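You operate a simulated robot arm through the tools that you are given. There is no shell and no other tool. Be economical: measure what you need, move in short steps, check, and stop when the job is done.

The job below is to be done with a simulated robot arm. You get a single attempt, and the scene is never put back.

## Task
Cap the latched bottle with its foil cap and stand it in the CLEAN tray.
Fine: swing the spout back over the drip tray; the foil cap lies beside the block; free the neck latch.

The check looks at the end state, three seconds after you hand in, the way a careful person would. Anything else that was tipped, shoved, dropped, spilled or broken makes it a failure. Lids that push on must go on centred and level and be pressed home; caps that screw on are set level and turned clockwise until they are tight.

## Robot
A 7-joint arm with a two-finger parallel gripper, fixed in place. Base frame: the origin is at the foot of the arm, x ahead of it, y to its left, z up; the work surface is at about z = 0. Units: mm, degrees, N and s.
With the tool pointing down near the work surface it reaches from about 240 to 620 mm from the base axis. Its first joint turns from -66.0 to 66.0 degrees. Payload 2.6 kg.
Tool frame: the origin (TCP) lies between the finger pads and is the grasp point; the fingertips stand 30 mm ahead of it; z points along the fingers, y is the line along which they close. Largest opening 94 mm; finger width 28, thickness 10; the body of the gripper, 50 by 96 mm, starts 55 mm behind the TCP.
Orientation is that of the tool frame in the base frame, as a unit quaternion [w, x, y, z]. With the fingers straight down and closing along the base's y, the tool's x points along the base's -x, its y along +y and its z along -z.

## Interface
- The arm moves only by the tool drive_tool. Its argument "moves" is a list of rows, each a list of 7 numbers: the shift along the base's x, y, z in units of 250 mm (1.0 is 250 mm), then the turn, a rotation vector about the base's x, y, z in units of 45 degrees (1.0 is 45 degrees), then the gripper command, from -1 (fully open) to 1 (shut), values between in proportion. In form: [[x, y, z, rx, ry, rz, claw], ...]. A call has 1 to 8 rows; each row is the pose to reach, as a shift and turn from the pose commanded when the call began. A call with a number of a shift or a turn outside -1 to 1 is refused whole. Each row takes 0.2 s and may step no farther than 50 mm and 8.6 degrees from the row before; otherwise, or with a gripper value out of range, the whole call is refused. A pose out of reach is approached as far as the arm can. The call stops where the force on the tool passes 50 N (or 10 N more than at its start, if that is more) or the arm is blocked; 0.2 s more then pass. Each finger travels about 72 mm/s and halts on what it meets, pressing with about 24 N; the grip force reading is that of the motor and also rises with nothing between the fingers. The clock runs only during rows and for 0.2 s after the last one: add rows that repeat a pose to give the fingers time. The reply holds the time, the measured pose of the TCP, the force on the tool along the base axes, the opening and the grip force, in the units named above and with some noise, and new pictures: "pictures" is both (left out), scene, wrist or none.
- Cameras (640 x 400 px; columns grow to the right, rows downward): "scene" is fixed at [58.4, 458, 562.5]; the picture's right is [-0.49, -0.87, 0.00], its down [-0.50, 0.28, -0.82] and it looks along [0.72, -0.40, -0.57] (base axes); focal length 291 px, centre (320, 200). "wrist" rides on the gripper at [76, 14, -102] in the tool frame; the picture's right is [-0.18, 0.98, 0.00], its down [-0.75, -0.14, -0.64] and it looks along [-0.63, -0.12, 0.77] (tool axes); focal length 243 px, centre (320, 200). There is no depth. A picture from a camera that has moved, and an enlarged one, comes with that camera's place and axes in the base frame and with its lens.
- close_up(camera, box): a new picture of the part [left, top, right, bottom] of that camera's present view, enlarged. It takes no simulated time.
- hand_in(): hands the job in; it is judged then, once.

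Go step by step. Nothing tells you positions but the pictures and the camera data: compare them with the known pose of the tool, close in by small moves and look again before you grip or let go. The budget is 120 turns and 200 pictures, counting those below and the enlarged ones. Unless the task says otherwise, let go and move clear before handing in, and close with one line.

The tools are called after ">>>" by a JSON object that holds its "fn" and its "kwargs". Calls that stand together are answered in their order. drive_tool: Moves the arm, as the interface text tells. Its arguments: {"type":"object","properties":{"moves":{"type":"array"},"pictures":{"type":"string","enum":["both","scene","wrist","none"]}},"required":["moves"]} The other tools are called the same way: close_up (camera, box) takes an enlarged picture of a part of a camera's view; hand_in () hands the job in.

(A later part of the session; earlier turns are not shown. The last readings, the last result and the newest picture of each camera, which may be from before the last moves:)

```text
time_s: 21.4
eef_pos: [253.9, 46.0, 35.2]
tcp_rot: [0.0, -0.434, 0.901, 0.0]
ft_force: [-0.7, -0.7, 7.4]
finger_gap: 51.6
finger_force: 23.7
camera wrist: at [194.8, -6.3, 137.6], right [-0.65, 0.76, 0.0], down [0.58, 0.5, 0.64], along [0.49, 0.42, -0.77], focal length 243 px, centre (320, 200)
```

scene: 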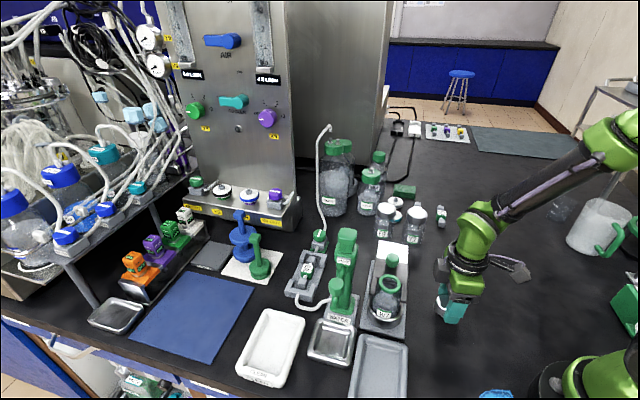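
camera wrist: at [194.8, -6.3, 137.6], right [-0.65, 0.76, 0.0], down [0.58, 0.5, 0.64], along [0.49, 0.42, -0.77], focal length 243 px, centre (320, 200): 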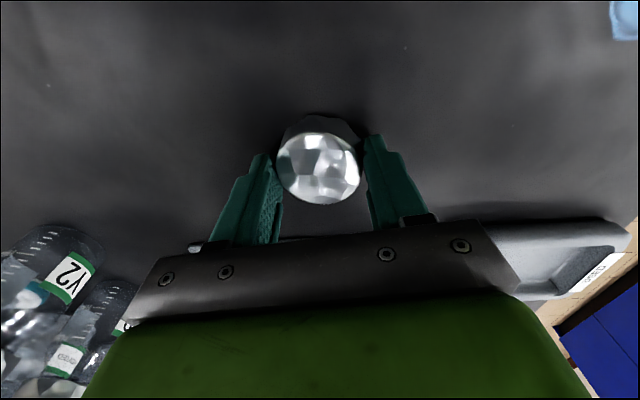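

There is light contact. I'll open so the cap settles flat, rise 3 mm and close again.

>>> {"fn": "drive_tool", "kwargs": {"moves": [[0, 0, 0, 0, 0, 0, -0.25], [0, 0, 0, 0, 0, 0, -0.25], [0, 0, 0.01, 0, 0, 0, -0.25], [0, 0, 0.012, 0, 0, 0, -0.25], [0, 0, 0.012, 0, 0, 0, -0.1], [0, 0, 0.012, 0, 0, 0, -0.05], [0, 0, 0.012, 0, 0, 0, 0.05], [0, 0, 0.012, 0, 0, 0, 0.1]], "pictures": "wrist"}}

>>> {"fn": "close_up", "kwargs": {"camera": "wrist", "box": [256, 110, 384, 210]}}

```text
time_s: 23.2
eef_pos: [255.3, 44.8, 38.6]
tcp_rot: [0.0, -0.434, 0.901, 0.001]
ft_force: [-0.7, -0.5, 0.2]
finger_gap: 50.3
finger_force: 23.8
camera wrist: at [194.5, -6.7, 140.7], right [-0.65, 0.76, 0.0], down [0.58, 0.5, 0.64], along [0.49, 0.42, -0.77], focal length 243 px, centre (320, 200)
```

wrist: 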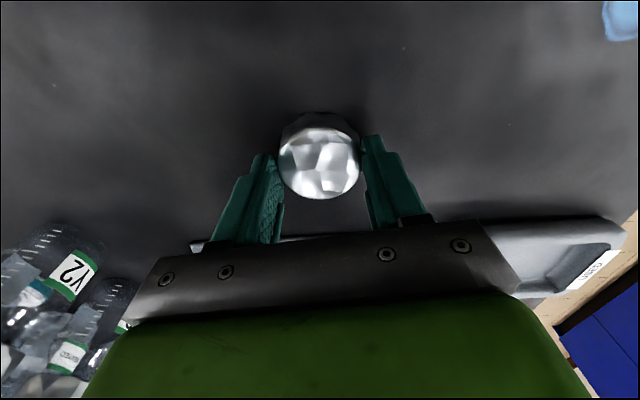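

```text
4.00 times, centred on (320, 160) of wrist
camera zoom: at [194.5, -6.7, 140.7], right [-0.65, 0.76, 0.0], down [0.58, 0.5, 0.64], along [0.49, 0.42, -0.77], focal length 970 px, centre (320, 360)
```

zoom: 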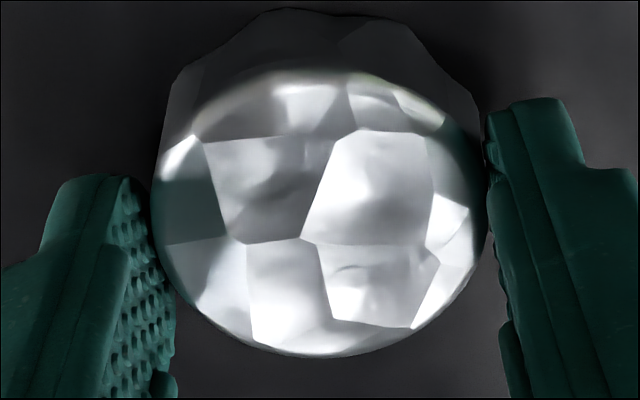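

The cap is level again at 50.3 mm. I'll carry it back over the ring, aiming for (318,157) and letting the arm settle.

>>> {"fn": "drive_tool", "kwargs": {"moves": [[0, 0, 0.18, 0, 0, 0, 0.1], [0, 0, 0.37, 0, 0, 0, 0.1], [0.02, 0.06, 0.54, 0, 0, 0, 0.1], [0.1, 0.18, 0.66, 0, 0, 0, 0.1], [0.18, 0.31, 0.66, 0, 0, 0, 0.1], [0.255, 0.449, 0.58, 0, 0, 0, 0.1], [0.255, 0.449, 0.53, 0, 0, 0, 0.1], [0.255, 0.449, 0.53, 0, 0, 0, 0.1]], "pictures": "none"}}

>>> {"fn": "drive_tool", "kwargs": {"moves": [[0, 0, 0, 0, 0, 0, 0.1], [0, 0, 0, 0, 0, 0, 0.1]], "pictures": "wrist"}}

>>> {"fn": "close_up", "kwargs": {"camera": "wrist", "box": [256, 80, 384, 160]}}

>>> {"fn": "close_up", "kwargs": {"camera": "scene", "box": [350, 245, 430, 295]}}

```text
time_s: 25.0
eef_pos: [318.2, 160.6, 168.4]
tcp_rot: [0.0, -0.434, 0.901, 0.0]
ft_force: [-0.5, 0.4, -1.3]
finger_gap: 50.6
finger_force: 24.3
```

```text
time_s: 25.6
eef_pos: [318.5, 160.3, 169.3]
tcp_rot: [0.0, -0.433, 0.901, 0.001]
ft_force: [-0.6, -0.9, 0.2]
finger_gap: 50.3
finger_force: 23.8
camera wrist: at [259.3, 108.8, 271.5], right [-0.65, 0.76, 0.0], down [0.58, 0.5, 0.64], along [0.49, 0.42, -0.77], focal length 243 px, centre (320, 200)
```

wrist: 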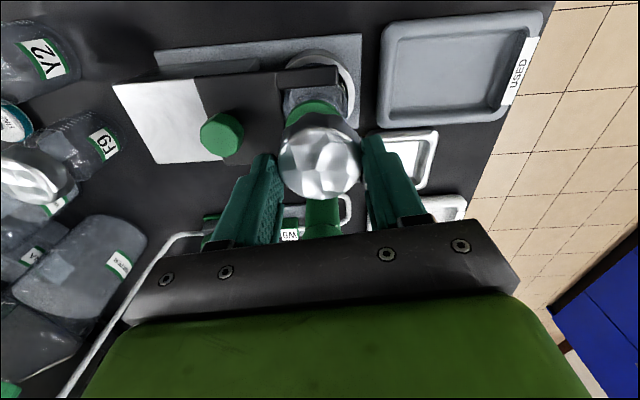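

```text
5.00 times, centred on (320, 120) of wrist
camera zoom: at [259.3, 108.8, 271.5], right [-0.65, 0.76, 0.0], down [0.58, 0.5, 0.64], along [0.49, 0.42, -0.77], focal length 1213 px, centre (320, 600)
```

zoom: 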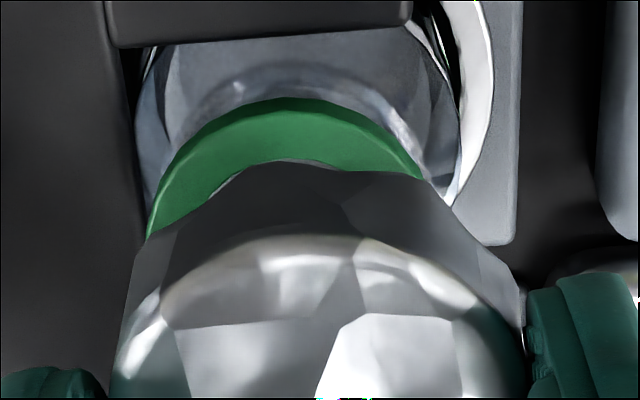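

```text
8.00 times, centred on (390, 270) of scene
camera zoom: at [58.4, 458.0, 562.5], right [-0.49, -0.87, 0.0], down [-0.5, 0.28, -0.82], along [0.72, -0.4, -0.57], focal length 2330 px, centre (-240, -360)
```

zoom: 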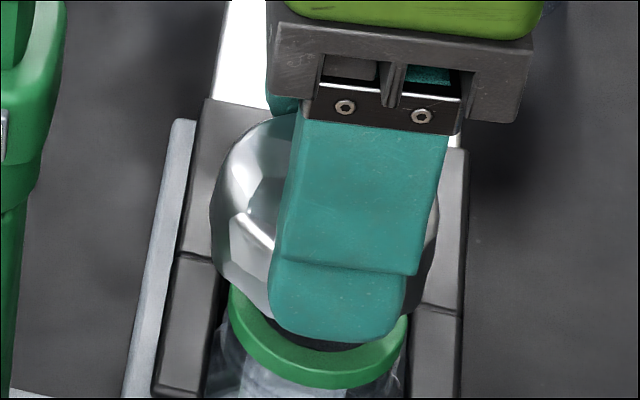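

The cap is 3–4 mm too far in y. Scene and wrist fits agree the ring centre is at about (318.5,156.2). I'll correct and settle just above it.

>>> {"fn": "drive_tool", "kwargs": {"moves": [[0, -0.017, 0, 0, 0, 0, 0.1], [0, -0.017, -0.04, 0, 0, 0, 0.1], [0, -0.017, -0.07, 0, 0, 0, 0.1], [0, -0.017, -0.07, 0, 0, 0, 0.1], [0, -0.017, -0.07, 0, 0, 0, 0.1]], "pictures": "wrist"}}

>>> {"fn": "close_up", "kwargs": {"camera": "wrist", "box": [256, 85, 384, 165]}}

>>> {"fn": "close_up", "kwargs": {"camera": "scene", "box": [350, 250, 430, 300]}}

```text
time_s: 26.8
eef_pos: [317.7, 153.4, 151.9]
tcp_rot: [0.001, -0.433, 0.901, 0.0]
ft_force: [-0.4, -0.2, -0.4]
finger_gap: 50.1
finger_force: 23.8
camera wrist: at [259.5, 101.8, 254.8], right [-0.65, 0.76, 0.0], down [0.58, 0.5, 0.64], along [0.49, 0.42, -0.77], focal length 243 px, centre (320, 200)
```

wrist: 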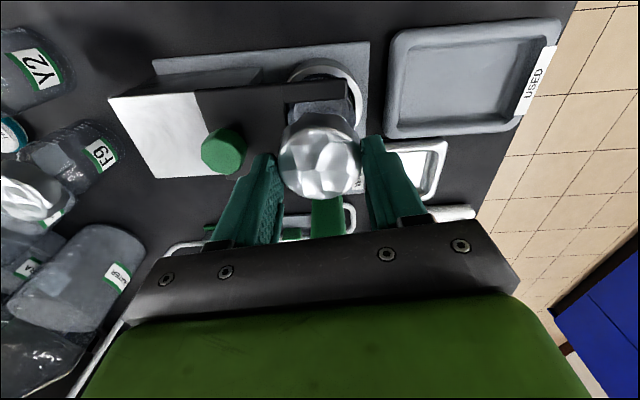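

```text
5.00 times, centred on (320, 125) of wrist
camera zoom: at [259.5, 101.8, 254.8], right [-0.65, 0.76, 0.0], down [0.58, 0.5, 0.64], along [0.49, 0.42, -0.77], focal length 1213 px, centre (320, 575)
```

zoom: 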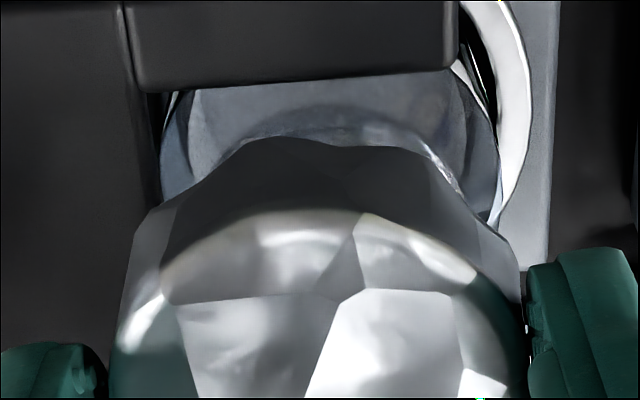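

```text
8.00 times, centred on (390, 275) of scene
camera zoom: at [58.4, 458.0, 562.5], right [-0.49, -0.87, 0.0], down [-0.5, 0.28, -0.82], along [0.72, -0.4, -0.57], focal length 2330 px, centre (-240, -400)
```

zoom: 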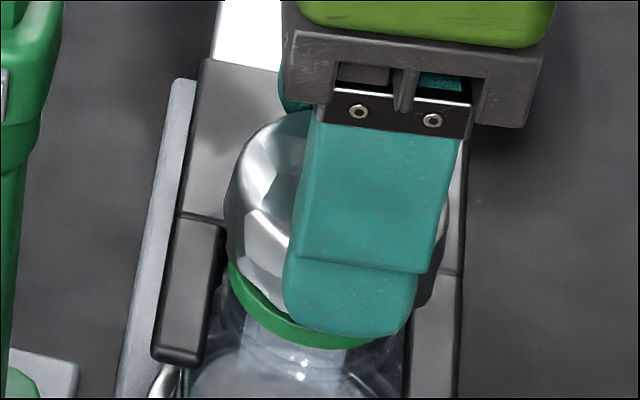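

It is now about 2 mm short in y. I'll make a small correction and settle without changing height.

>>> {"fn": "drive_tool", "kwargs": {"moves": [[-0.001, 0.007, 0, 0, 0, 0, 0.1], [-0.001, 0.007, 0, 0, 0, 0, 0.1], [-0.001, 0.007, 0, 0, 0, 0, 0.1]], "pictures": "wrist"}}

>>> {"fn": "close_up", "kwargs": {"camera": "wrist", "box": [256, 85, 384, 165]}}

>>> {"fn": "close_up", "kwargs": {"camera": "scene", "box": [350, 250, 430, 300]}}

```text
time_s: 27.6
eef_pos: [317.8, 155.1, 153.3]
tcp_rot: [-0.001, -0.434, 0.901, 0.001]
ft_force: [0.0, 0.5, 0.0]
finger_gap: 50.4
finger_force: 24.4
camera wrist: at [259.0, 103.5, 254.8], right [-0.65, 0.76, 0.0], down [0.58, 0.5, 0.64], along [0.49, 0.42, -0.77], focal length 243 px, centre (320, 200)
```

wrist: 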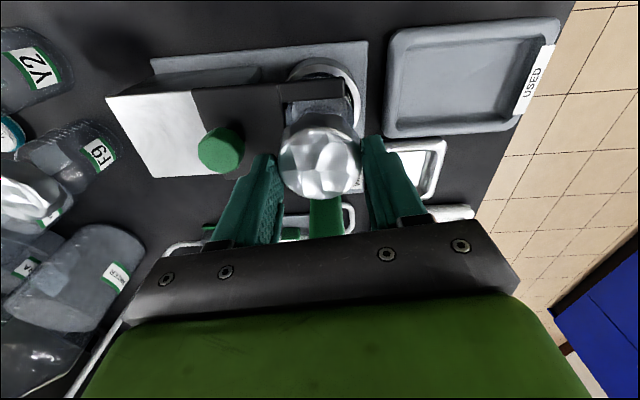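

```text
5.00 times, centred on (320, 125) of wrist
camera zoom: at [259.0, 103.5, 254.8], right [-0.65, 0.76, 0.0], down [0.58, 0.5, 0.64], along [0.49, 0.42, -0.77], focal length 1213 px, centre (320, 575)
```

zoom: 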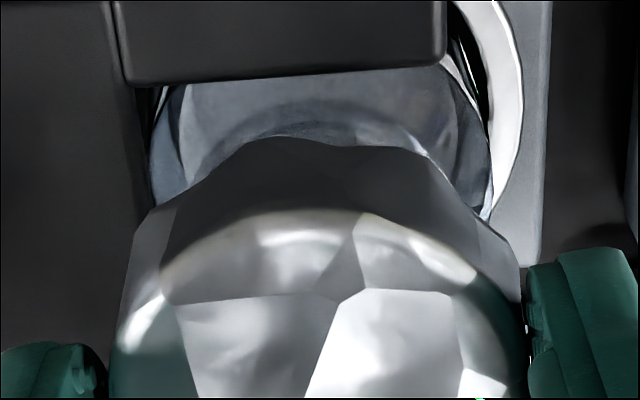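

```text
8.00 times, centred on (390, 275) of scene
camera zoom: at [58.4, 458.0, 562.5], right [-0.49, -0.87, 0.0], down [-0.5, 0.28, -0.82], along [0.72, -0.4, -0.57], focal length 2330 px, centre (-240, -400)
```

zoom: 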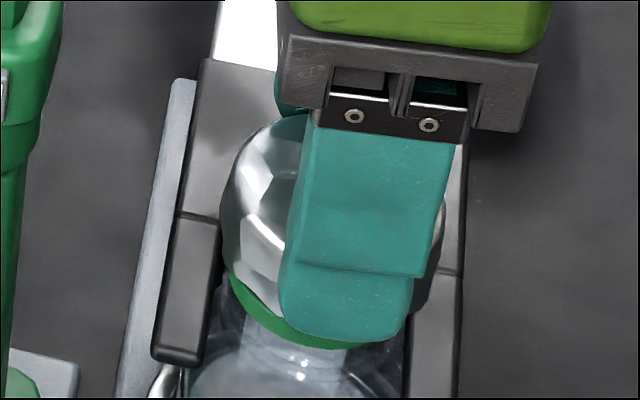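

Both views now show the cap concentric within 0.5 mm. I'll descend slowly onto the ring.

>>> {"fn": "drive_tool", "kwargs": {"moves": [[0, 0, -0.012, 0, 0, 0, 0.1], [0, 0, -0.024, 0, 0, 0, 0.1], [0, 0, -0.036, 0, 0, 0, 0.1], [0, 0, -0.044, 0, 0, 0, 0.1], [0, 0, -0.044, 0, 0, 0, 0.1]], "pictures": "wrist"}}

>>> {"fn": "close_up", "kwargs": {"camera": "wrist", "box": [256, 100, 384, 200]}}

>>> {"fn": "close_up", "kwargs": {"camera": "scene", "box": [350, 250, 430, 300]}}

```text
time_s: 28.8
eef_pos: [316.9, 154.7, 140.6]
tcp_rot: [-0.001, -0.434, 0.901, 0.001]
ft_force: [0.5, -0.2, -1.1]
finger_gap: 50.4
finger_force: 23.7
camera wrist: at [257.8, 102.9, 243.5], right [-0.65, 0.76, 0.0], down [0.58, 0.5, 0.64], along [0.48, 0.42, -0.77], focal length 243 px, centre (320, 200)
```

wrist: 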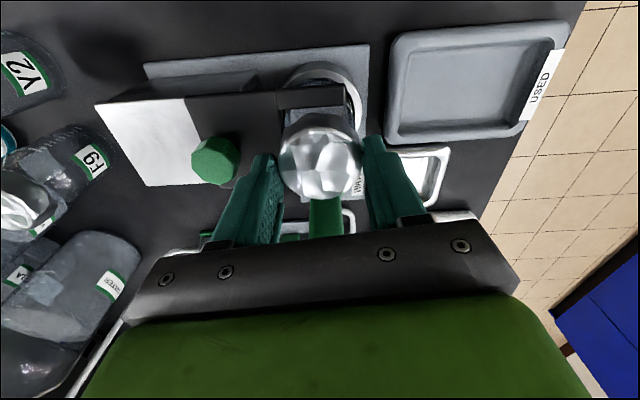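

```text
4.00 times, centred on (320, 150) of wrist
camera zoom: at [257.8, 102.9, 243.5], right [-0.65, 0.76, 0.0], down [0.58, 0.5, 0.64], along [0.48, 0.42, -0.77], focal length 970 px, centre (320, 400)
```

zoom: 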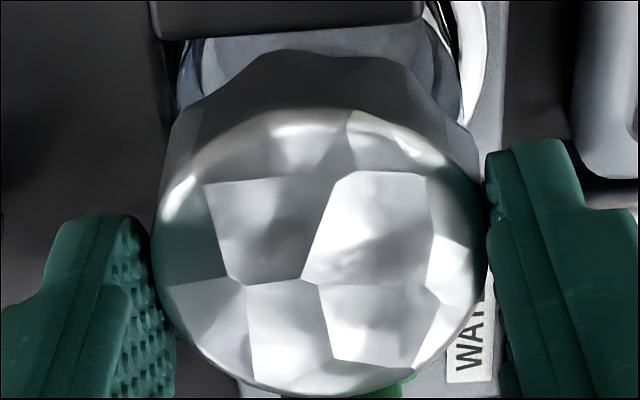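

```text
8.00 times, centred on (390, 275) of scene
camera zoom: at [58.4, 458.0, 562.5], right [-0.49, -0.87, 0.0], down [-0.5, 0.28, -0.82], along [0.72, -0.4, -0.57], focal length 2330 px, centre (-240, -400)
```

zoom: 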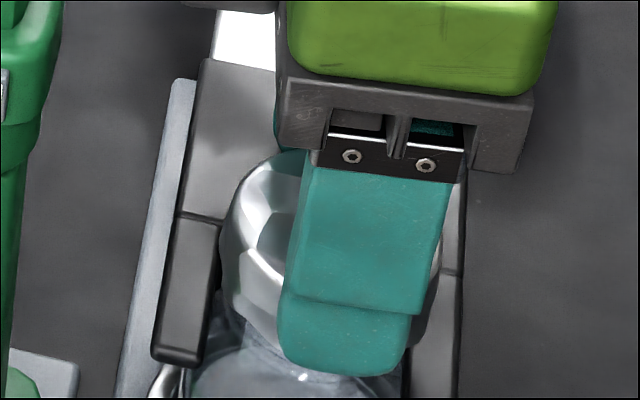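

The cap is over the ring with no force yet. I'll continue down slowly.

>>> {"fn": "drive_tool", "kwargs": {"moves": [[0.002, 0, -0.01, 0, 0, 0, 0.1], [0.002, 0, -0.02, 0, 0, 0, 0.1], [0.002, 0, -0.028, 0, 0, 0, 0.1], [0.002, 0, -0.028, 0, 0, 0, 0.1]], "pictures": "wrist"}}

>>> {"fn": "close_up", "kwargs": {"camera": "wrist", "box": [256, 100, 384, 200]}}

>>> {"fn": "close_up", "kwargs": {"camera": "scene", "box": [350, 250, 430, 300]}}

```text
time_s: 29.8
eef_pos: [317.1, 155.7, 134.4]
tcp_rot: [0.0, -0.435, 0.901, 0.001]
ft_force: [0.6, 0.6, 1.2]
finger_gap: 50.3
finger_force: 24.1
camera wrist: at [257.9, 104.0, 237.0], right [-0.65, 0.76, 0.0], down [0.58, 0.5, 0.64], along [0.48, 0.42, -0.77], focal length 243 px, centre (320, 200)
```

wrist: 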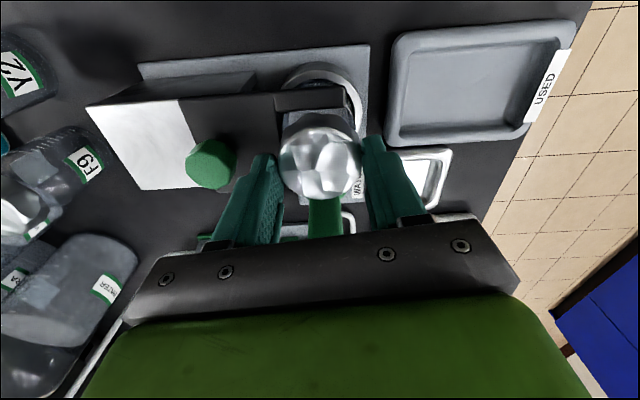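

```text
4.00 times, centred on (320, 150) of wrist
camera zoom: at [257.9, 104.0, 237.0], right [-0.65, 0.76, 0.0], down [0.58, 0.5, 0.64], along [0.48, 0.42, -0.77], focal length 970 px, centre (320, 400)
```

zoom: 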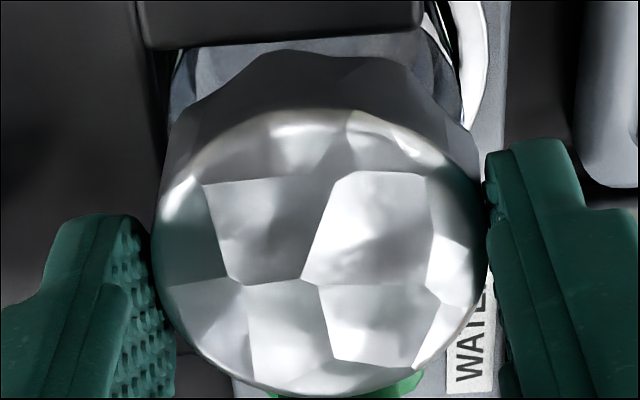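

```text
8.00 times, centred on (390, 275) of scene
camera zoom: at [58.4, 458.0, 562.5], right [-0.49, -0.87, 0.0], down [-0.5, 0.28, -0.82], along [0.72, -0.4, -0.57], focal length 2330 px, centre (-240, -400)
```

zoom: 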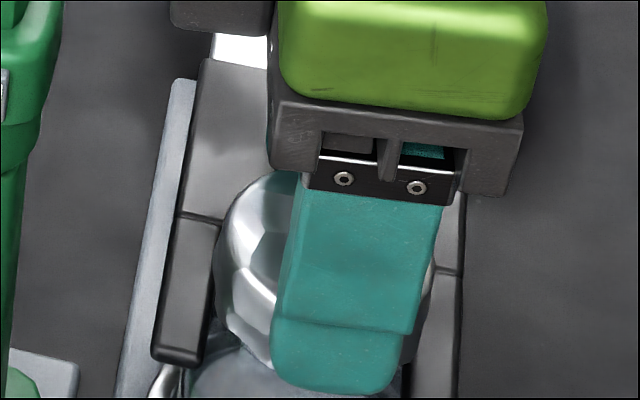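

The cap is slipping over the neck and is still level. I'll continue until the resistance rises.

>>> {"fn": "drive_tool", "kwargs": {"moves": [[0, 0, -0.01, 0, 0, 0, 0.1], [0, 0, -0.02, 0, 0, 0, 0.1], [0, 0, -0.03, 0, 0, 0, 0.1], [0, 0, -0.036, 0, 0, 0, 0.1]], "pictures": "wrist"}}

>>> {"fn": "close_up", "kwargs": {"camera": "wrist", "box": [256, 100, 384, 200]}}

>>> {"fn": "close_up", "kwargs": {"camera": "scene", "box": [350, 250, 430, 300]}}

```text
time_s: 30.8
eef_pos: [319.0, 155.3, 127.1]
tcp_rot: [0.004, -0.434, 0.901, 0.001]
ft_force: [1.1, 5.0, 25.8]
finger_gap: 50.6
finger_force: 23.8
camera wrist: at [259.5, 103.5, 228.7], right [-0.65, 0.76, 0.0], down [0.58, 0.5, 0.65], along [0.49, 0.42, -0.76], focal length 243 px, centre (320, 200)
```

wrist: 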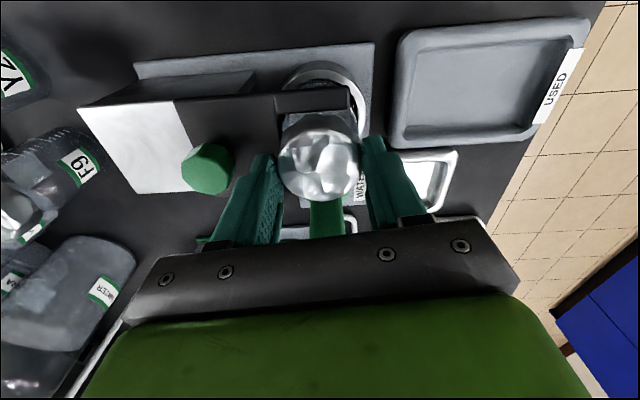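

```text
4.00 times, centred on (320, 150) of wrist
camera zoom: at [259.5, 103.5, 228.7], right [-0.65, 0.76, 0.0], down [0.58, 0.5, 0.65], along [0.49, 0.42, -0.76], focal length 970 px, centre (320, 400)
```

zoom: 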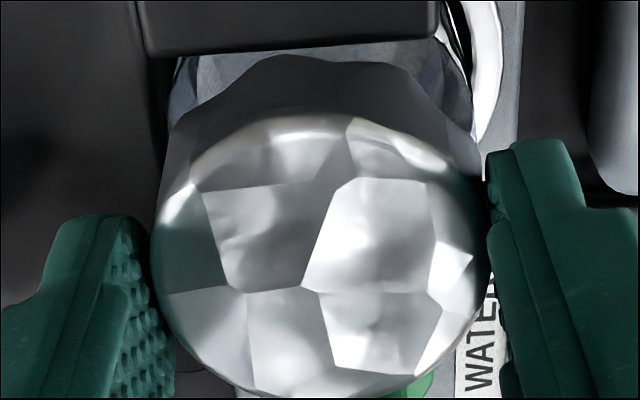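

```text
8.00 times, centred on (390, 275) of scene
camera zoom: at [58.3, 457.9, 562.5], right [-0.49, -0.87, 0.0], down [-0.5, 0.28, -0.82], along [0.72, -0.4, -0.57], focal length 2330 px, centre (-240, -400)
```

zoom: 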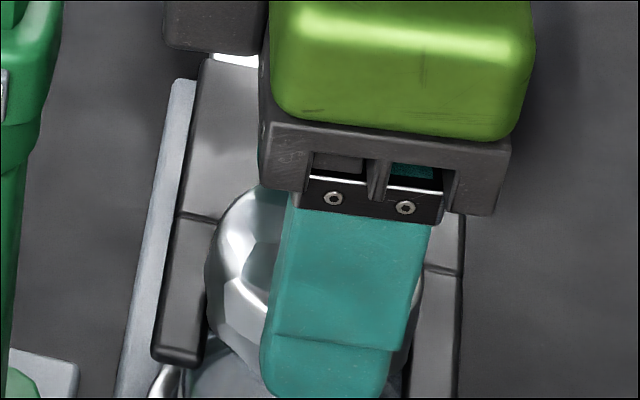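

The cap has resistance at 26 N, so it is likely seated. I'll release, rise and inspect before pressing the top home.

>>> {"fn": "drive_tool", "kwargs": {"moves": [[0, 0, 0.01, 0, 0, 0, 0.1], [0, 0, 0.01, 0, 0, 0, -0.2], [0, 0, 0.01, 0, 0, 0, -0.3], [0, 0, 0.1, 0, 0, 0, -0.3], [0, 0, 0.25, 0, 0, 0, -0.3], [0, 0, 0.4, 0, 0, 0, -0.3], [0, 0, 0.4, 0, 0, 0, -0.3]]}}

>>> {"fn": "close_up", "kwargs": {"camera": "wrist", "box": [240, 50, 400, 150]}}

>>> {"fn": "close_up", "kwargs": {"camera": "scene", "box": [350, 250, 430, 300]}}

```text
time_s: 32.4
eef_pos: [318.8, 152.4, 225.3]
tcp_rot: [0.0, -0.433, 0.901, 0.001]
ft_force: [0.5, -0.6, -0.5]
finger_gap: 60.9
finger_force: 0.1
camera wrist: at [260.1, 100.8, 327.1], right [-0.65, 0.76, 0.0], down [0.58, 0.5, 0.64], along [0.48, 0.42, -0.77], focal length 243 px, centre (320, 200)
```

scene: 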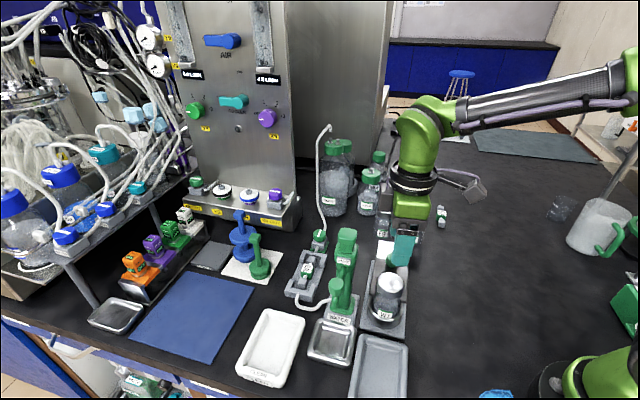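
wrist: 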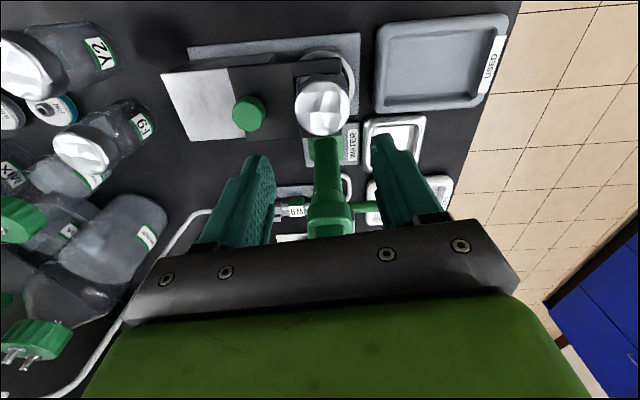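

```text
4.00 times, centred on (320, 100) of wrist
camera zoom: at [260.1, 100.8, 327.1], right [-0.65, 0.76, 0.0], down [0.58, 0.5, 0.64], along [0.48, 0.42, -0.77], focal length 970 px, centre (320, 600)
```

zoom: 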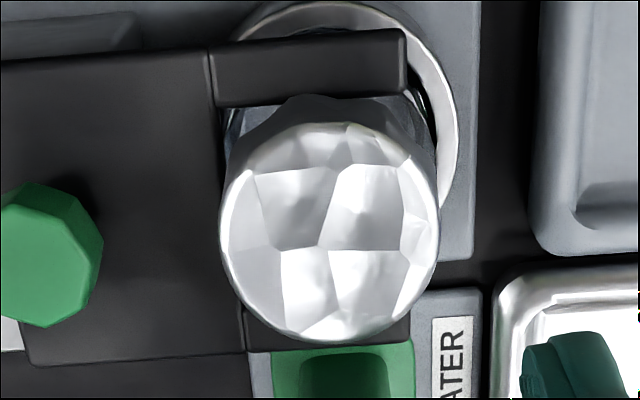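

```text
8.00 times, centred on (390, 275) of scene
camera zoom: at [58.4, 458.0, 562.5], right [-0.49, -0.87, 0.0], down [-0.5, 0.28, -0.82], along [0.72, -0.4, -0.57], focal length 2330 px, centre (-240, -400)
```

zoom: 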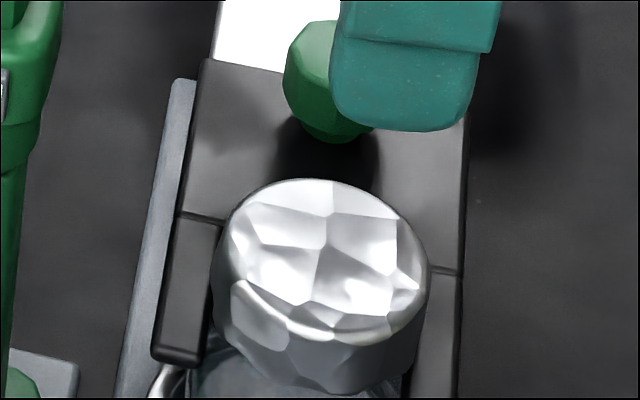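

The cap is on and looks level. I'll close the fingers and press its top centre to make sure it is home.

>>> {"fn": "drive_tool", "kwargs": {"moves": [[-0.008, 0.006, 0, 0, 0, 0, 1], [-0.008, 0.006, 0, 0, 0, 0, 1], [-0.008, 0.006, -0.1, 0, 0, 0, 1], [-0.008, 0.006, -0.2, 0, 0, 0, 1], [-0.008, 0.006, -0.28, 0, 0, 0, 1], [-0.008, 0.006, -0.32, 0, 0, 0, 1], [-0.008, 0.006, -0.32, 0, 0, 0, 1]]}}

```text
time_s: 34.0
eef_pos: [313.2, 155.0, 143.8]
tcp_rot: [-0.001, -0.434, 0.901, 0.001]
ft_force: [-0.7, 0.0, -0.1]
finger_gap: 0.1
finger_force: 23.9
camera wrist: at [255.4, 104.1, 246.3], right [-0.65, 0.76, 0.0], down [0.58, 0.5, 0.64], along [0.48, 0.42, -0.77], focal length 243 px, centre (320, 200)
```

scene: 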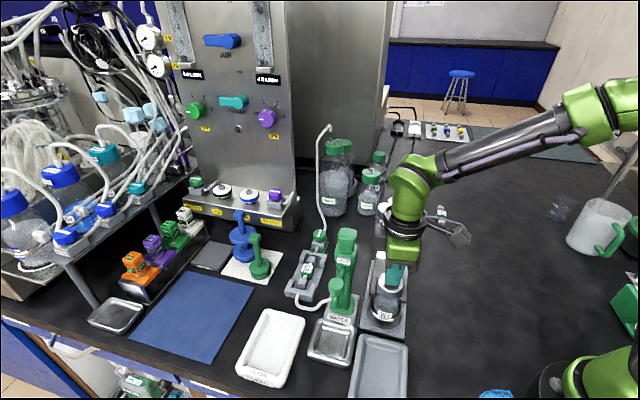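
wrist: 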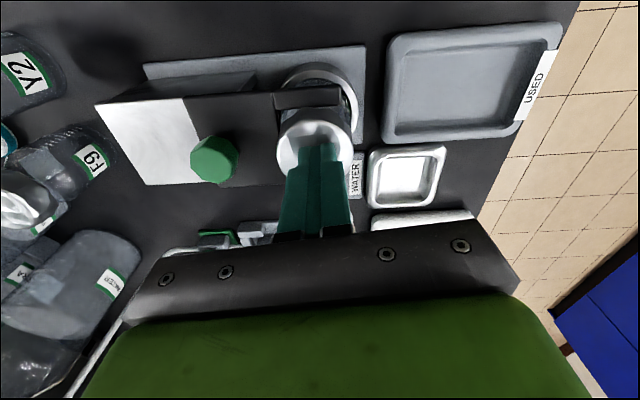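

I'll centre by a few millimetres and press down.

>>> {"fn": "drive_tool", "kwargs": {"moves": [[0.006, -0.012, 0, 0, 0, 0, 1], [0.006, -0.012, -0.015, 0, 0, 0, 1], [0.006, -0.012, -0.03, 0, 0, 0, 1], [0.006, -0.012, -0.04, 0, 0, 0, 1], [0.006, -0.012, -0.05, 0, 0, 0, 1], [0.006, -0.012, -0.06, 0, 0, 0, 1], [0.006, -0.012, -0.07, 0, 0, 0, 1], [0.006, -0.012, -0.08, 0, 0, 0, 1]]}}

```text
time_s: 35.0
eef_pos: [317.9, 152.8, 140.0]
tcp_rot: [0.005, -0.432, 0.902, 0.0]
ft_force: [-4.0, -1.8, 13.9]
finger_gap: 0.0
finger_force: 24.0
stopped in row 5: the force on the tool passed its limit (the readings are from after the stop); the commanded pose is now the measured one
camera wrist: at [258.5, 102.0, 242.3], right [-0.65, 0.76, 0.0], down [0.58, 0.5, 0.65], along [0.49, 0.42, -0.76], focal length 243 px, centre (320, 200)
```

scene: 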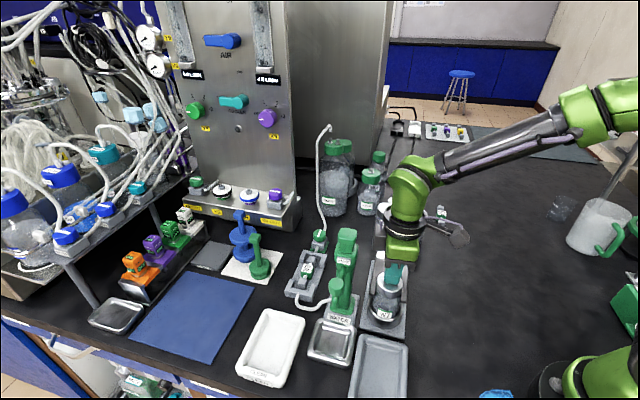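
wrist: 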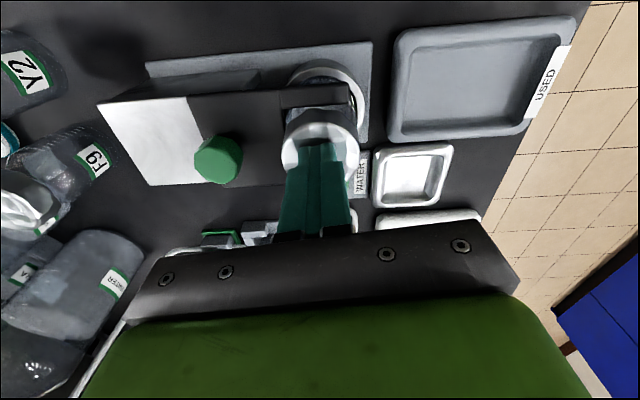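

Pressed past 50 N, so the cap should be home. I'll rise, open, and move above the latch knob for inspection.

>>> {"fn": "drive_tool", "kwargs": {"moves": [[0, 0, 0.1, 0, 0, 0, 1], [0, 0, 0.25, 0, 0, 0, 0.2], [0.1, -0.08, 0.34, 0, 0, 0, -0.1], [0.19, -0.148, 0.34, 0, 0, 0, -0.1], [0.19, -0.148, 0.34, 0, 0, 0, -0.1]]}}

>>> {"fn": "close_up", "kwargs": {"camera": "wrist", "box": [260, 50, 420, 150]}}

>>> {"fn": "close_up", "kwargs": {"camera": "scene", "box": [350, 240, 430, 300]}}

```text
time_s: 36.2
eef_pos: [365.3, 114.1, 226.9]
tcp_rot: [0.004, -0.432, 0.902, 0.001]
ft_force: [1.0, 0.4, -0.9]
finger_gap: 51.8
finger_force: 0.1
camera wrist: at [305.6, 62.9, 328.5], right [-0.65, 0.76, 0.0], down [0.58, 0.5, 0.65], along [0.49, 0.42, -0.76], focal length 243 px, centre (320, 200)
```

scene: 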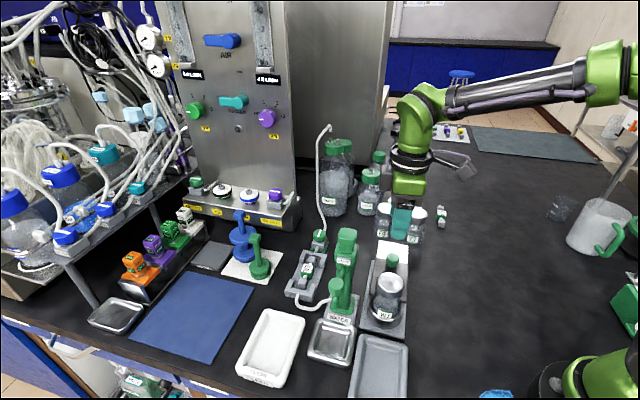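
wrist: 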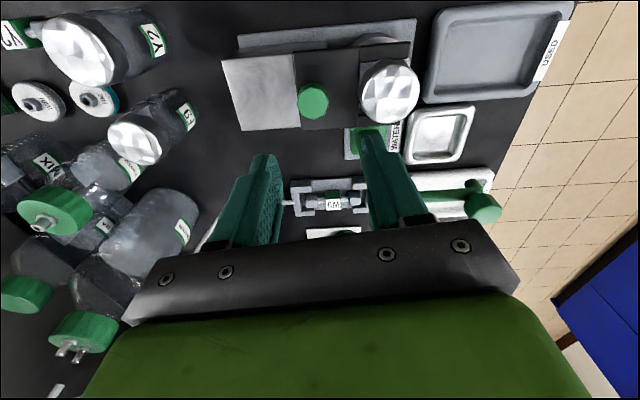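

```text
4.00 times, centred on (340, 100) of wrist
camera zoom: at [305.6, 62.9, 328.5], right [-0.65, 0.76, 0.0], down [0.58, 0.5, 0.65], along [0.49, 0.42, -0.76], focal length 970 px, centre (240, 600)
```

zoom: 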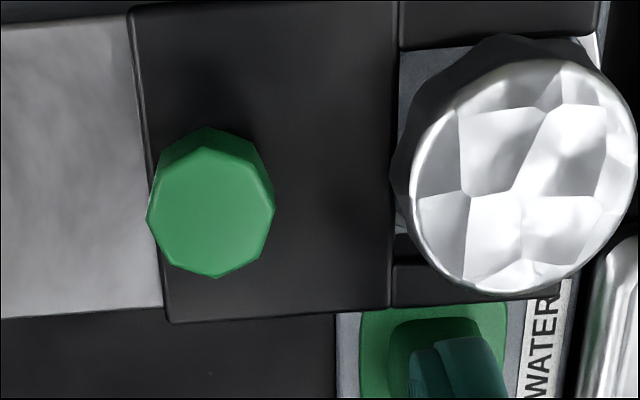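

```text
6.67 times, centred on (390, 270) of scene
camera zoom: at [58.4, 458.0, 562.5], right [-0.49, -0.87, 0.0], down [-0.5, 0.28, -0.82], along [0.72, -0.4, -0.57], focal length 1942 px, centre (-147, -267)
```

zoom: 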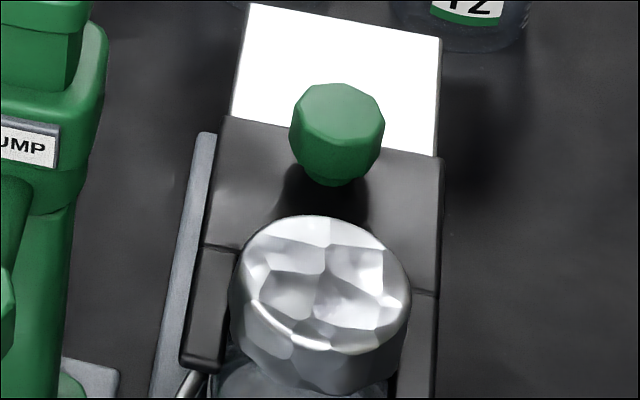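

The cap looks level and home. The latch knob is at about (366,106) and slides along (0.70,-0.71). I'll align above it with the closing axis along the slide.

>>> {"fn": "drive_tool", "kwargs": {"moves": [[0.003, -0.03, 0, 0, 0, -0.085, 0.06], [0.003, -0.03, -0.1, 0, 0, -0.167, 0.06], [0.003, -0.03, -0.2, 0, 0, -0.167, 0.06], [0.003, -0.03, -0.26, 0, 0, -0.167, 0.06], [0.003, -0.03, -0.26, 0, 0, -0.167, 0.06]]}}

```text
time_s: 37.4
eef_pos: [366.4, 108.5, 161.9]
tcp_rot: [0.004, -0.372, 0.928, 0.0]
ft_force: [-0.5, -0.6, 0.6]
finger_gap: 44.2
finger_force: 0.2
camera wrist: at [300.7, 64.3, 263.2], right [-0.55, 0.84, 0.0], down [0.64, 0.42, 0.65], along [0.54, 0.35, -0.76], focal length 243 px, centre (320, 200)
```

scene: 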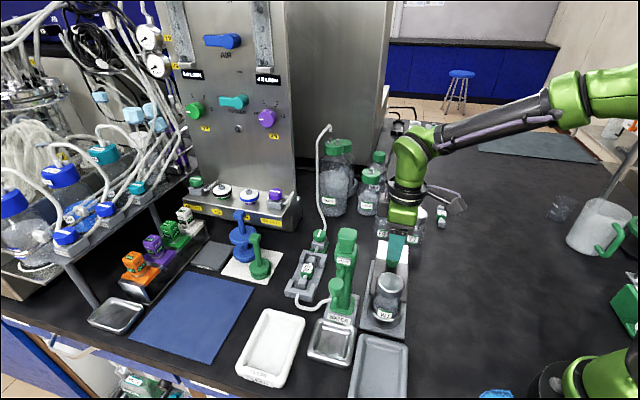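
wrist: 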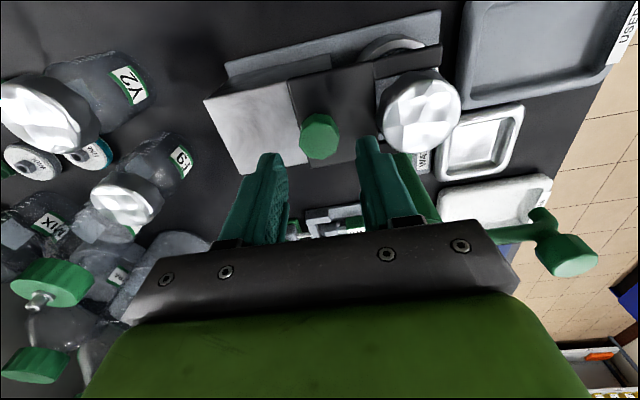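

The knob is on the axis. I'll lower around it and close gently.

>>> {"fn": "drive_tool", "kwargs": {"moves": [[0, 0, -0.06, 0, 0, 0, 0.06], [0, 0, -0.11, 0, 0, 0, 0.06], [0, 0, -0.155, 0, 0, 0, 0.06], [0, 0, -0.155, 0, 0, 0, 0.06], [0, 0, -0.155, 0, 0, 0, 0.3]]}}

```text
time_s: 38.6
eef_pos: [364.1, 110.2, 122.5]
tcp_rot: [0.003, -0.373, 0.928, 0.001]
ft_force: [-0.3, -0.2, 0.4]
finger_gap: 32.9
finger_force: 0.0
camera wrist: at [299.1, 66.0, 224.0], right [-0.55, 0.84, 0.0], down [0.64, 0.42, 0.65], along [0.54, 0.35, -0.76], focal length 243 px, centre (320, 200)
```

scene: 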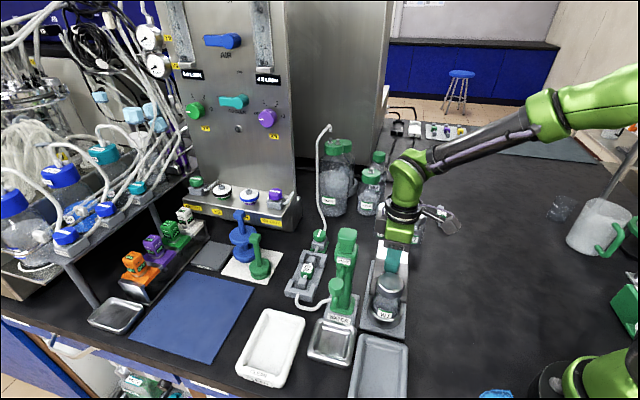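
wrist: 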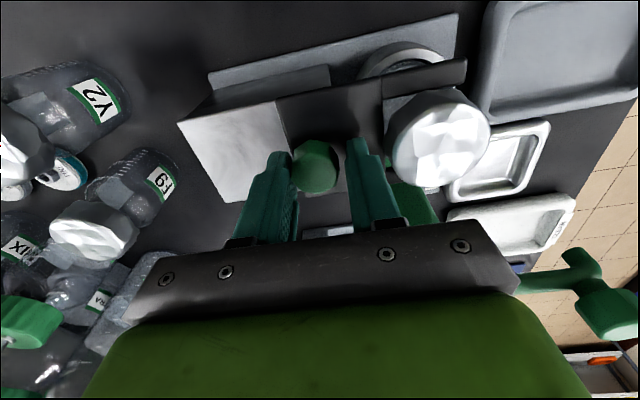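

The fingers straddle the knob. I'll pull it away from the bottle along the slide by 40 mm in small steps.

>>> {"fn": "drive_tool", "kwargs": {"moves": [[0.02, -0.0204, 0, 0, 0, 0, 0.3], [0.042, -0.043, 0, 0, 0, 0, 0.3], [0.065, -0.066, 0, 0, 0, 0, 0.3], [0.088, -0.09, 0, 0, 0, 0, 0.3], [0.112, -0.1144, 0, 0, 0, 0, 0.3]]}}

>>> {"fn": "close_up", "kwargs": {"camera": "scene", "box": [340, 235, 436, 325]}}

```text
time_s: 39.8
eef_pos: [394.4, 80.5, 121.1]
tcp_rot: [0.003, -0.371, 0.929, 0.0]
ft_force: [0.6, 0.3, -0.2]
finger_gap: 33.1
finger_force: 0.0
camera wrist: at [328.6, 36.6, 223.4], right [-0.55, 0.84, 0.0], down [0.64, 0.42, 0.65], along [0.54, 0.35, -0.76], focal length 243 px, centre (320, 200)
```

scene: 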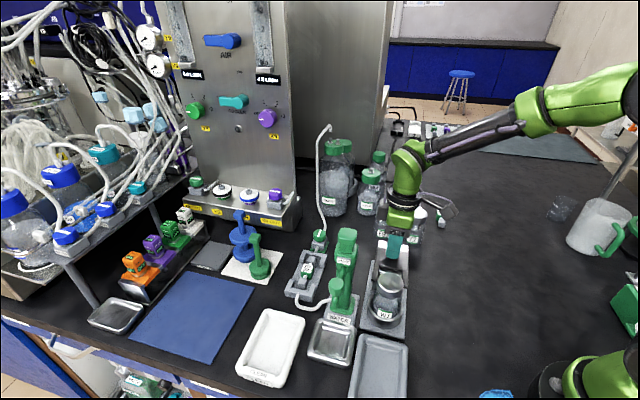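
wrist: 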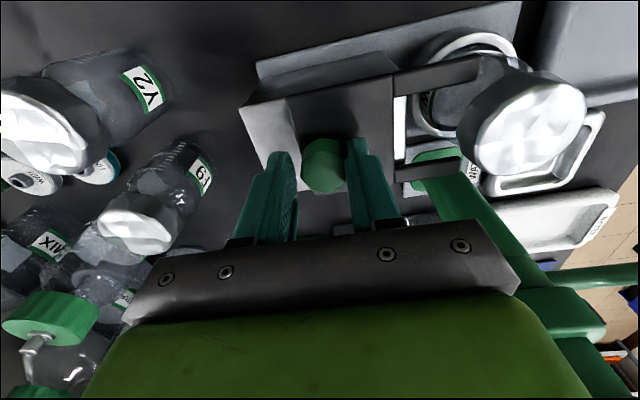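

```text
4.44 times, centred on (388, 280) of scene
camera zoom: at [58.4, 458.0, 562.5], right [-0.49, -0.87, 0.0], down [-0.5, 0.28, -0.82], along [0.72, -0.4, -0.57], focal length 1294 px, centre (18, -156)
```

zoom: 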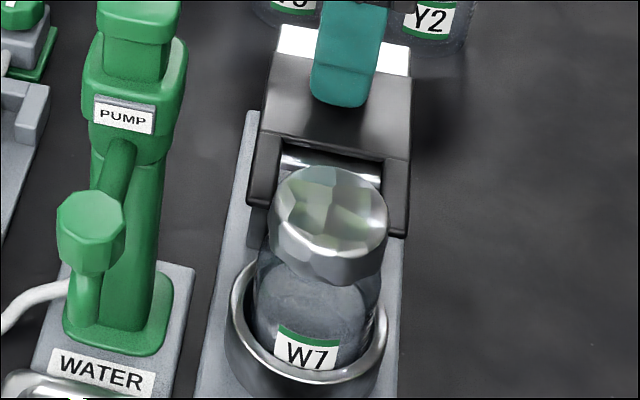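

The latch slides freely, but the prong tips still overlap the bottle. I'll pull it on, watching for the end stop.

>>> {"fn": "drive_tool", "kwargs": {"moves": [[0.014, -0.0143, 0, 0, 0, 0, 0.3], [0.028, -0.0286, 0, 0, 0, 0, 0.3], [0.042, -0.0429, 0, 0, 0, 0, 0.3], [0.056, -0.0572, 0, 0, 0, 0, 0.3]]}}

>>> {"fn": "close_up", "kwargs": {"camera": "scene", "box": [340, 235, 436, 325]}}

```text
time_s: 40.8
eef_pos: [408.1, 66.5, 120.2]
tcp_rot: [0.001, -0.373, 0.928, 0.003]
ft_force: [-12.4, 11.3, -2.9]
finger_gap: 42.3
finger_force: 7.6
camera wrist: at [342.8, 23.3, 222.7], right [-0.55, 0.84, 0.01], down [0.64, 0.42, 0.64], along [0.54, 0.36, -0.76], focal length 243 px, centre (320, 200)
```

scene: 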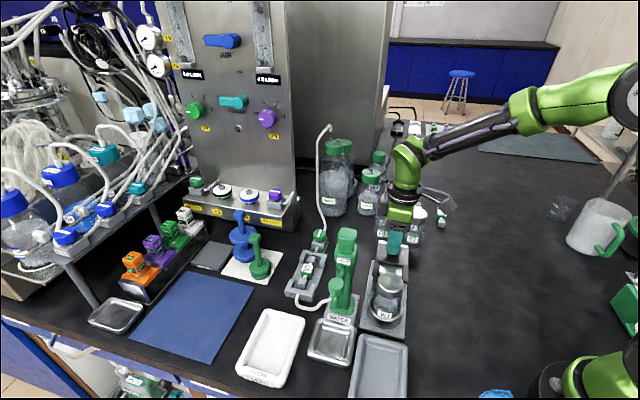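
wrist: 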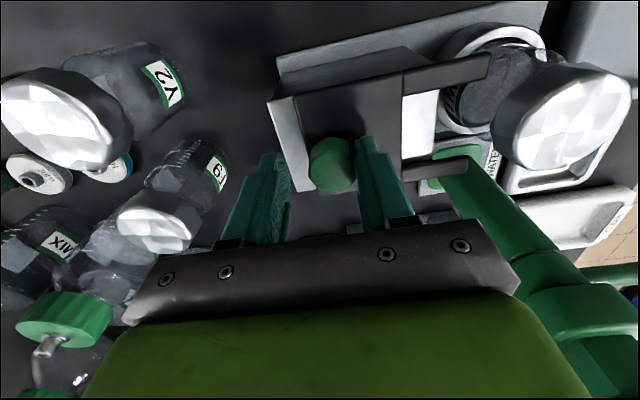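

```text
4.44 times, centred on (388, 280) of scene
camera zoom: at [58.4, 458.0, 562.5], right [-0.49, -0.87, 0.0], down [-0.5, 0.28, -0.82], along [0.72, -0.4, -0.57], focal length 1294 px, centre (18, -156)
```

zoom: 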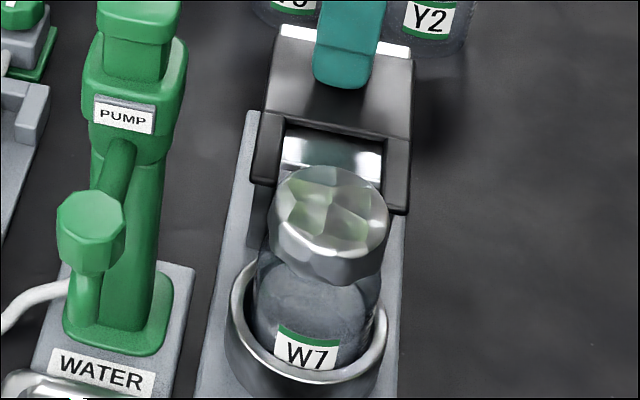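

The latch has reached its end stop and the prongs are clear of the bottle. I'll relieve the force, open and rise.

>>> {"fn": "drive_tool", "kwargs": {"moves": [[0, 0, 0, 0, 0, 0, 0.0], [-0.014, 0.0143, 0, 0, 0, 0, -0.02], [-0.02, 0.0204, 0, 0, 0, 0, -0.02], [-0.02, 0.0204, 0.1, 0, 0, 0, -0.02], [-0.02, 0.0204, 0.25, 0, 0, 0, -0.1], [-0.09, 0.09, 0.4, 0, 0, 0, -0.2], [-0.2, 0.2, 0.5, 0, 0, 0, -0.3]]}}

>>> {"fn": "close_up", "kwargs": {"camera": "scene", "box": [340, 235, 436, 325]}}

```text
time_s: 42.4
eef_pos: [359.6, 114.6, 245.1]
tcp_rot: [0.004, -0.371, 0.928, 0.001]
ft_force: [-0.4, -0.4, 0.8]
finger_gap: 61.2
finger_force: 0.1
camera wrist: at [294.2, 71.1, 346.6], right [-0.55, 0.84, 0.0], down [0.64, 0.42, 0.65], along [0.54, 0.35, -0.76], focal length 243 px, centre (320, 200)
```

scene: 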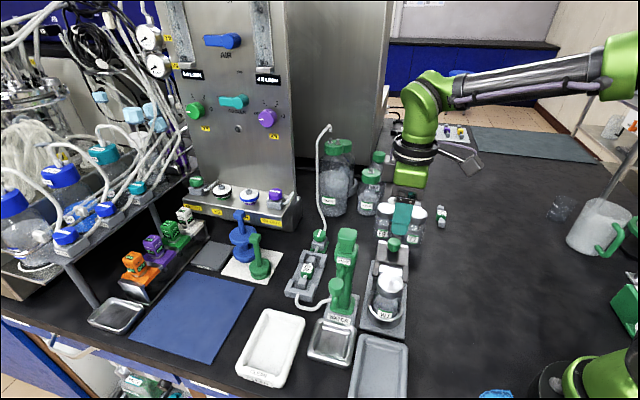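
wrist: 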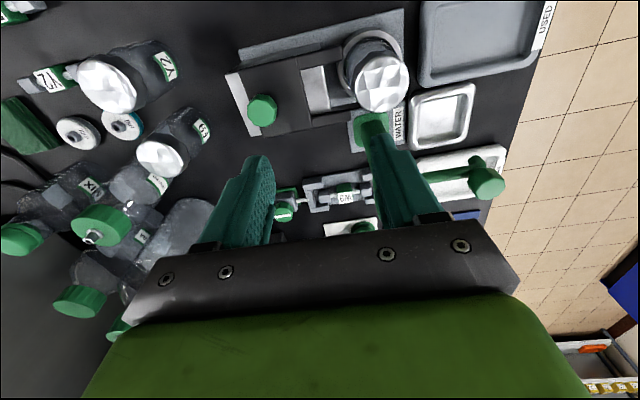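

```text
4.44 times, centred on (388, 280) of scene
camera zoom: at [58.4, 458.0, 562.5], right [-0.49, -0.87, 0.0], down [-0.5, 0.28, -0.82], along [0.72, -0.4, -0.57], focal length 1294 px, centre (18, -156)
```

zoom: 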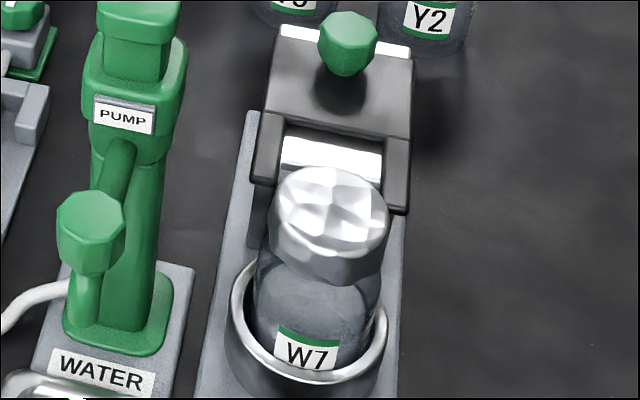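

The latch is fully back. I'll turn the gripper 90° so the fingers go down across the block's width on either side of the bottle, hovering over the bottle first.

>>> {"fn": "drive_tool", "kwargs": {"moves": [[-0.03, 0.03, 0.04, 0, 0, -0.165, -1], [-0.06, 0.06, 0.04, 0, 0, -0.33, -1], [-0.09, 0.09, 0.04, 0, 0, -0.495, -1], [-0.12, 0.12, 0.04, 0, 0, -0.66, -1], [-0.15, 0.15, 0.04, 0, 0, -0.825, -1], [-0.166, 0.164, 0.04, 0, 0, -0.99, -1]], "pictures": "none"}}

>>> {"fn": "drive_tool", "kwargs": {"moves": [[0, 0, 0, 0, 0, -0.165, -1], [0, 0, 0, 0, 0, -0.33, -1], [0, 0, 0, 0, 0, -0.495, -1], [0, 0, 0, 0, 0, -0.66, -1], [0, 0, 0, 0, 0, -0.825, -1], [0, 0, 0, 0, 0, -0.99, -1], [0, 0, 0, 0, 0, -0.99, -1]]}}

>>> {"fn": "close_up", "kwargs": {"camera": "wrist", "box": [240, 50, 400, 150]}}

```text
time_s: 43.8
eef_pos: [319.4, 157.0, 256.4]
tcp_rot: [0.003, 0.009, 1.0, -0.001]
ft_force: [-0.7, -1.1, -1.0]
finger_gap: 93.9
finger_force: 0.0
```

```text
time_s: 45.4
eef_pos: [316.2, 156.7, 256.9]
tcp_rot: [0.002, 0.387, 0.922, -0.002]
ft_force: [0.2, -0.4, -0.3]
finger_gap: 94.1
finger_force: 0.1
camera wrist: at [272.6, 221.7, 357.5], right [0.83, 0.56, 0.0], down [0.43, -0.63, 0.65], along [0.36, -0.54, -0.76], focal length 243 px, centre (320, 200)
```

scene: 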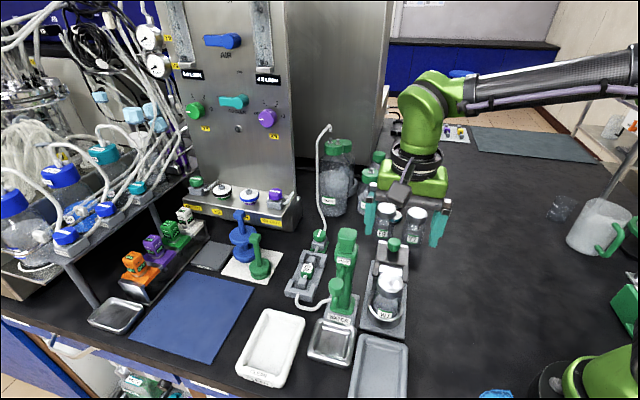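
wrist: 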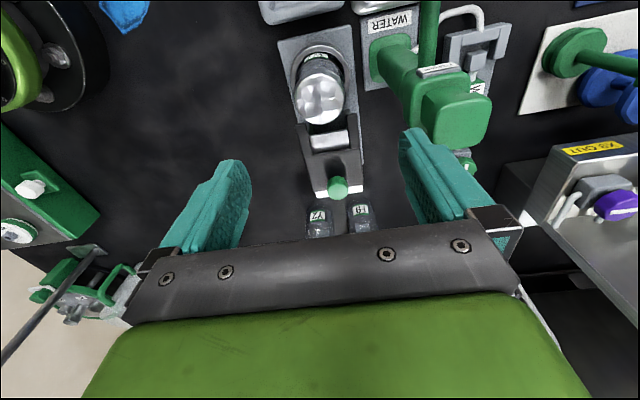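

```text
4.00 times, centred on (320, 100) of wrist
camera zoom: at [272.6, 221.7, 357.5], right [0.83, 0.56, 0.0], down [0.43, -0.63, 0.65], along [0.36, -0.54, -0.76], focal length 970 px, centre (320, 600)
```

zoom: 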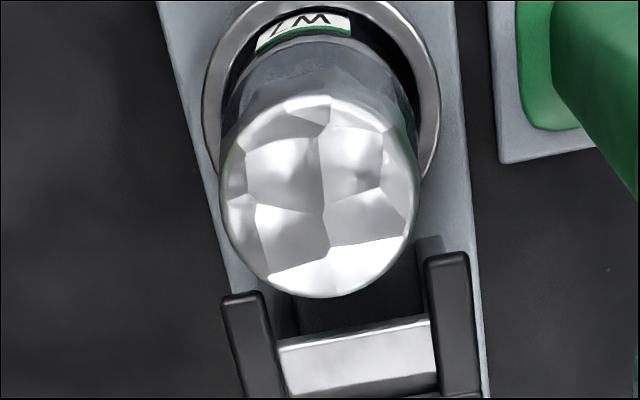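

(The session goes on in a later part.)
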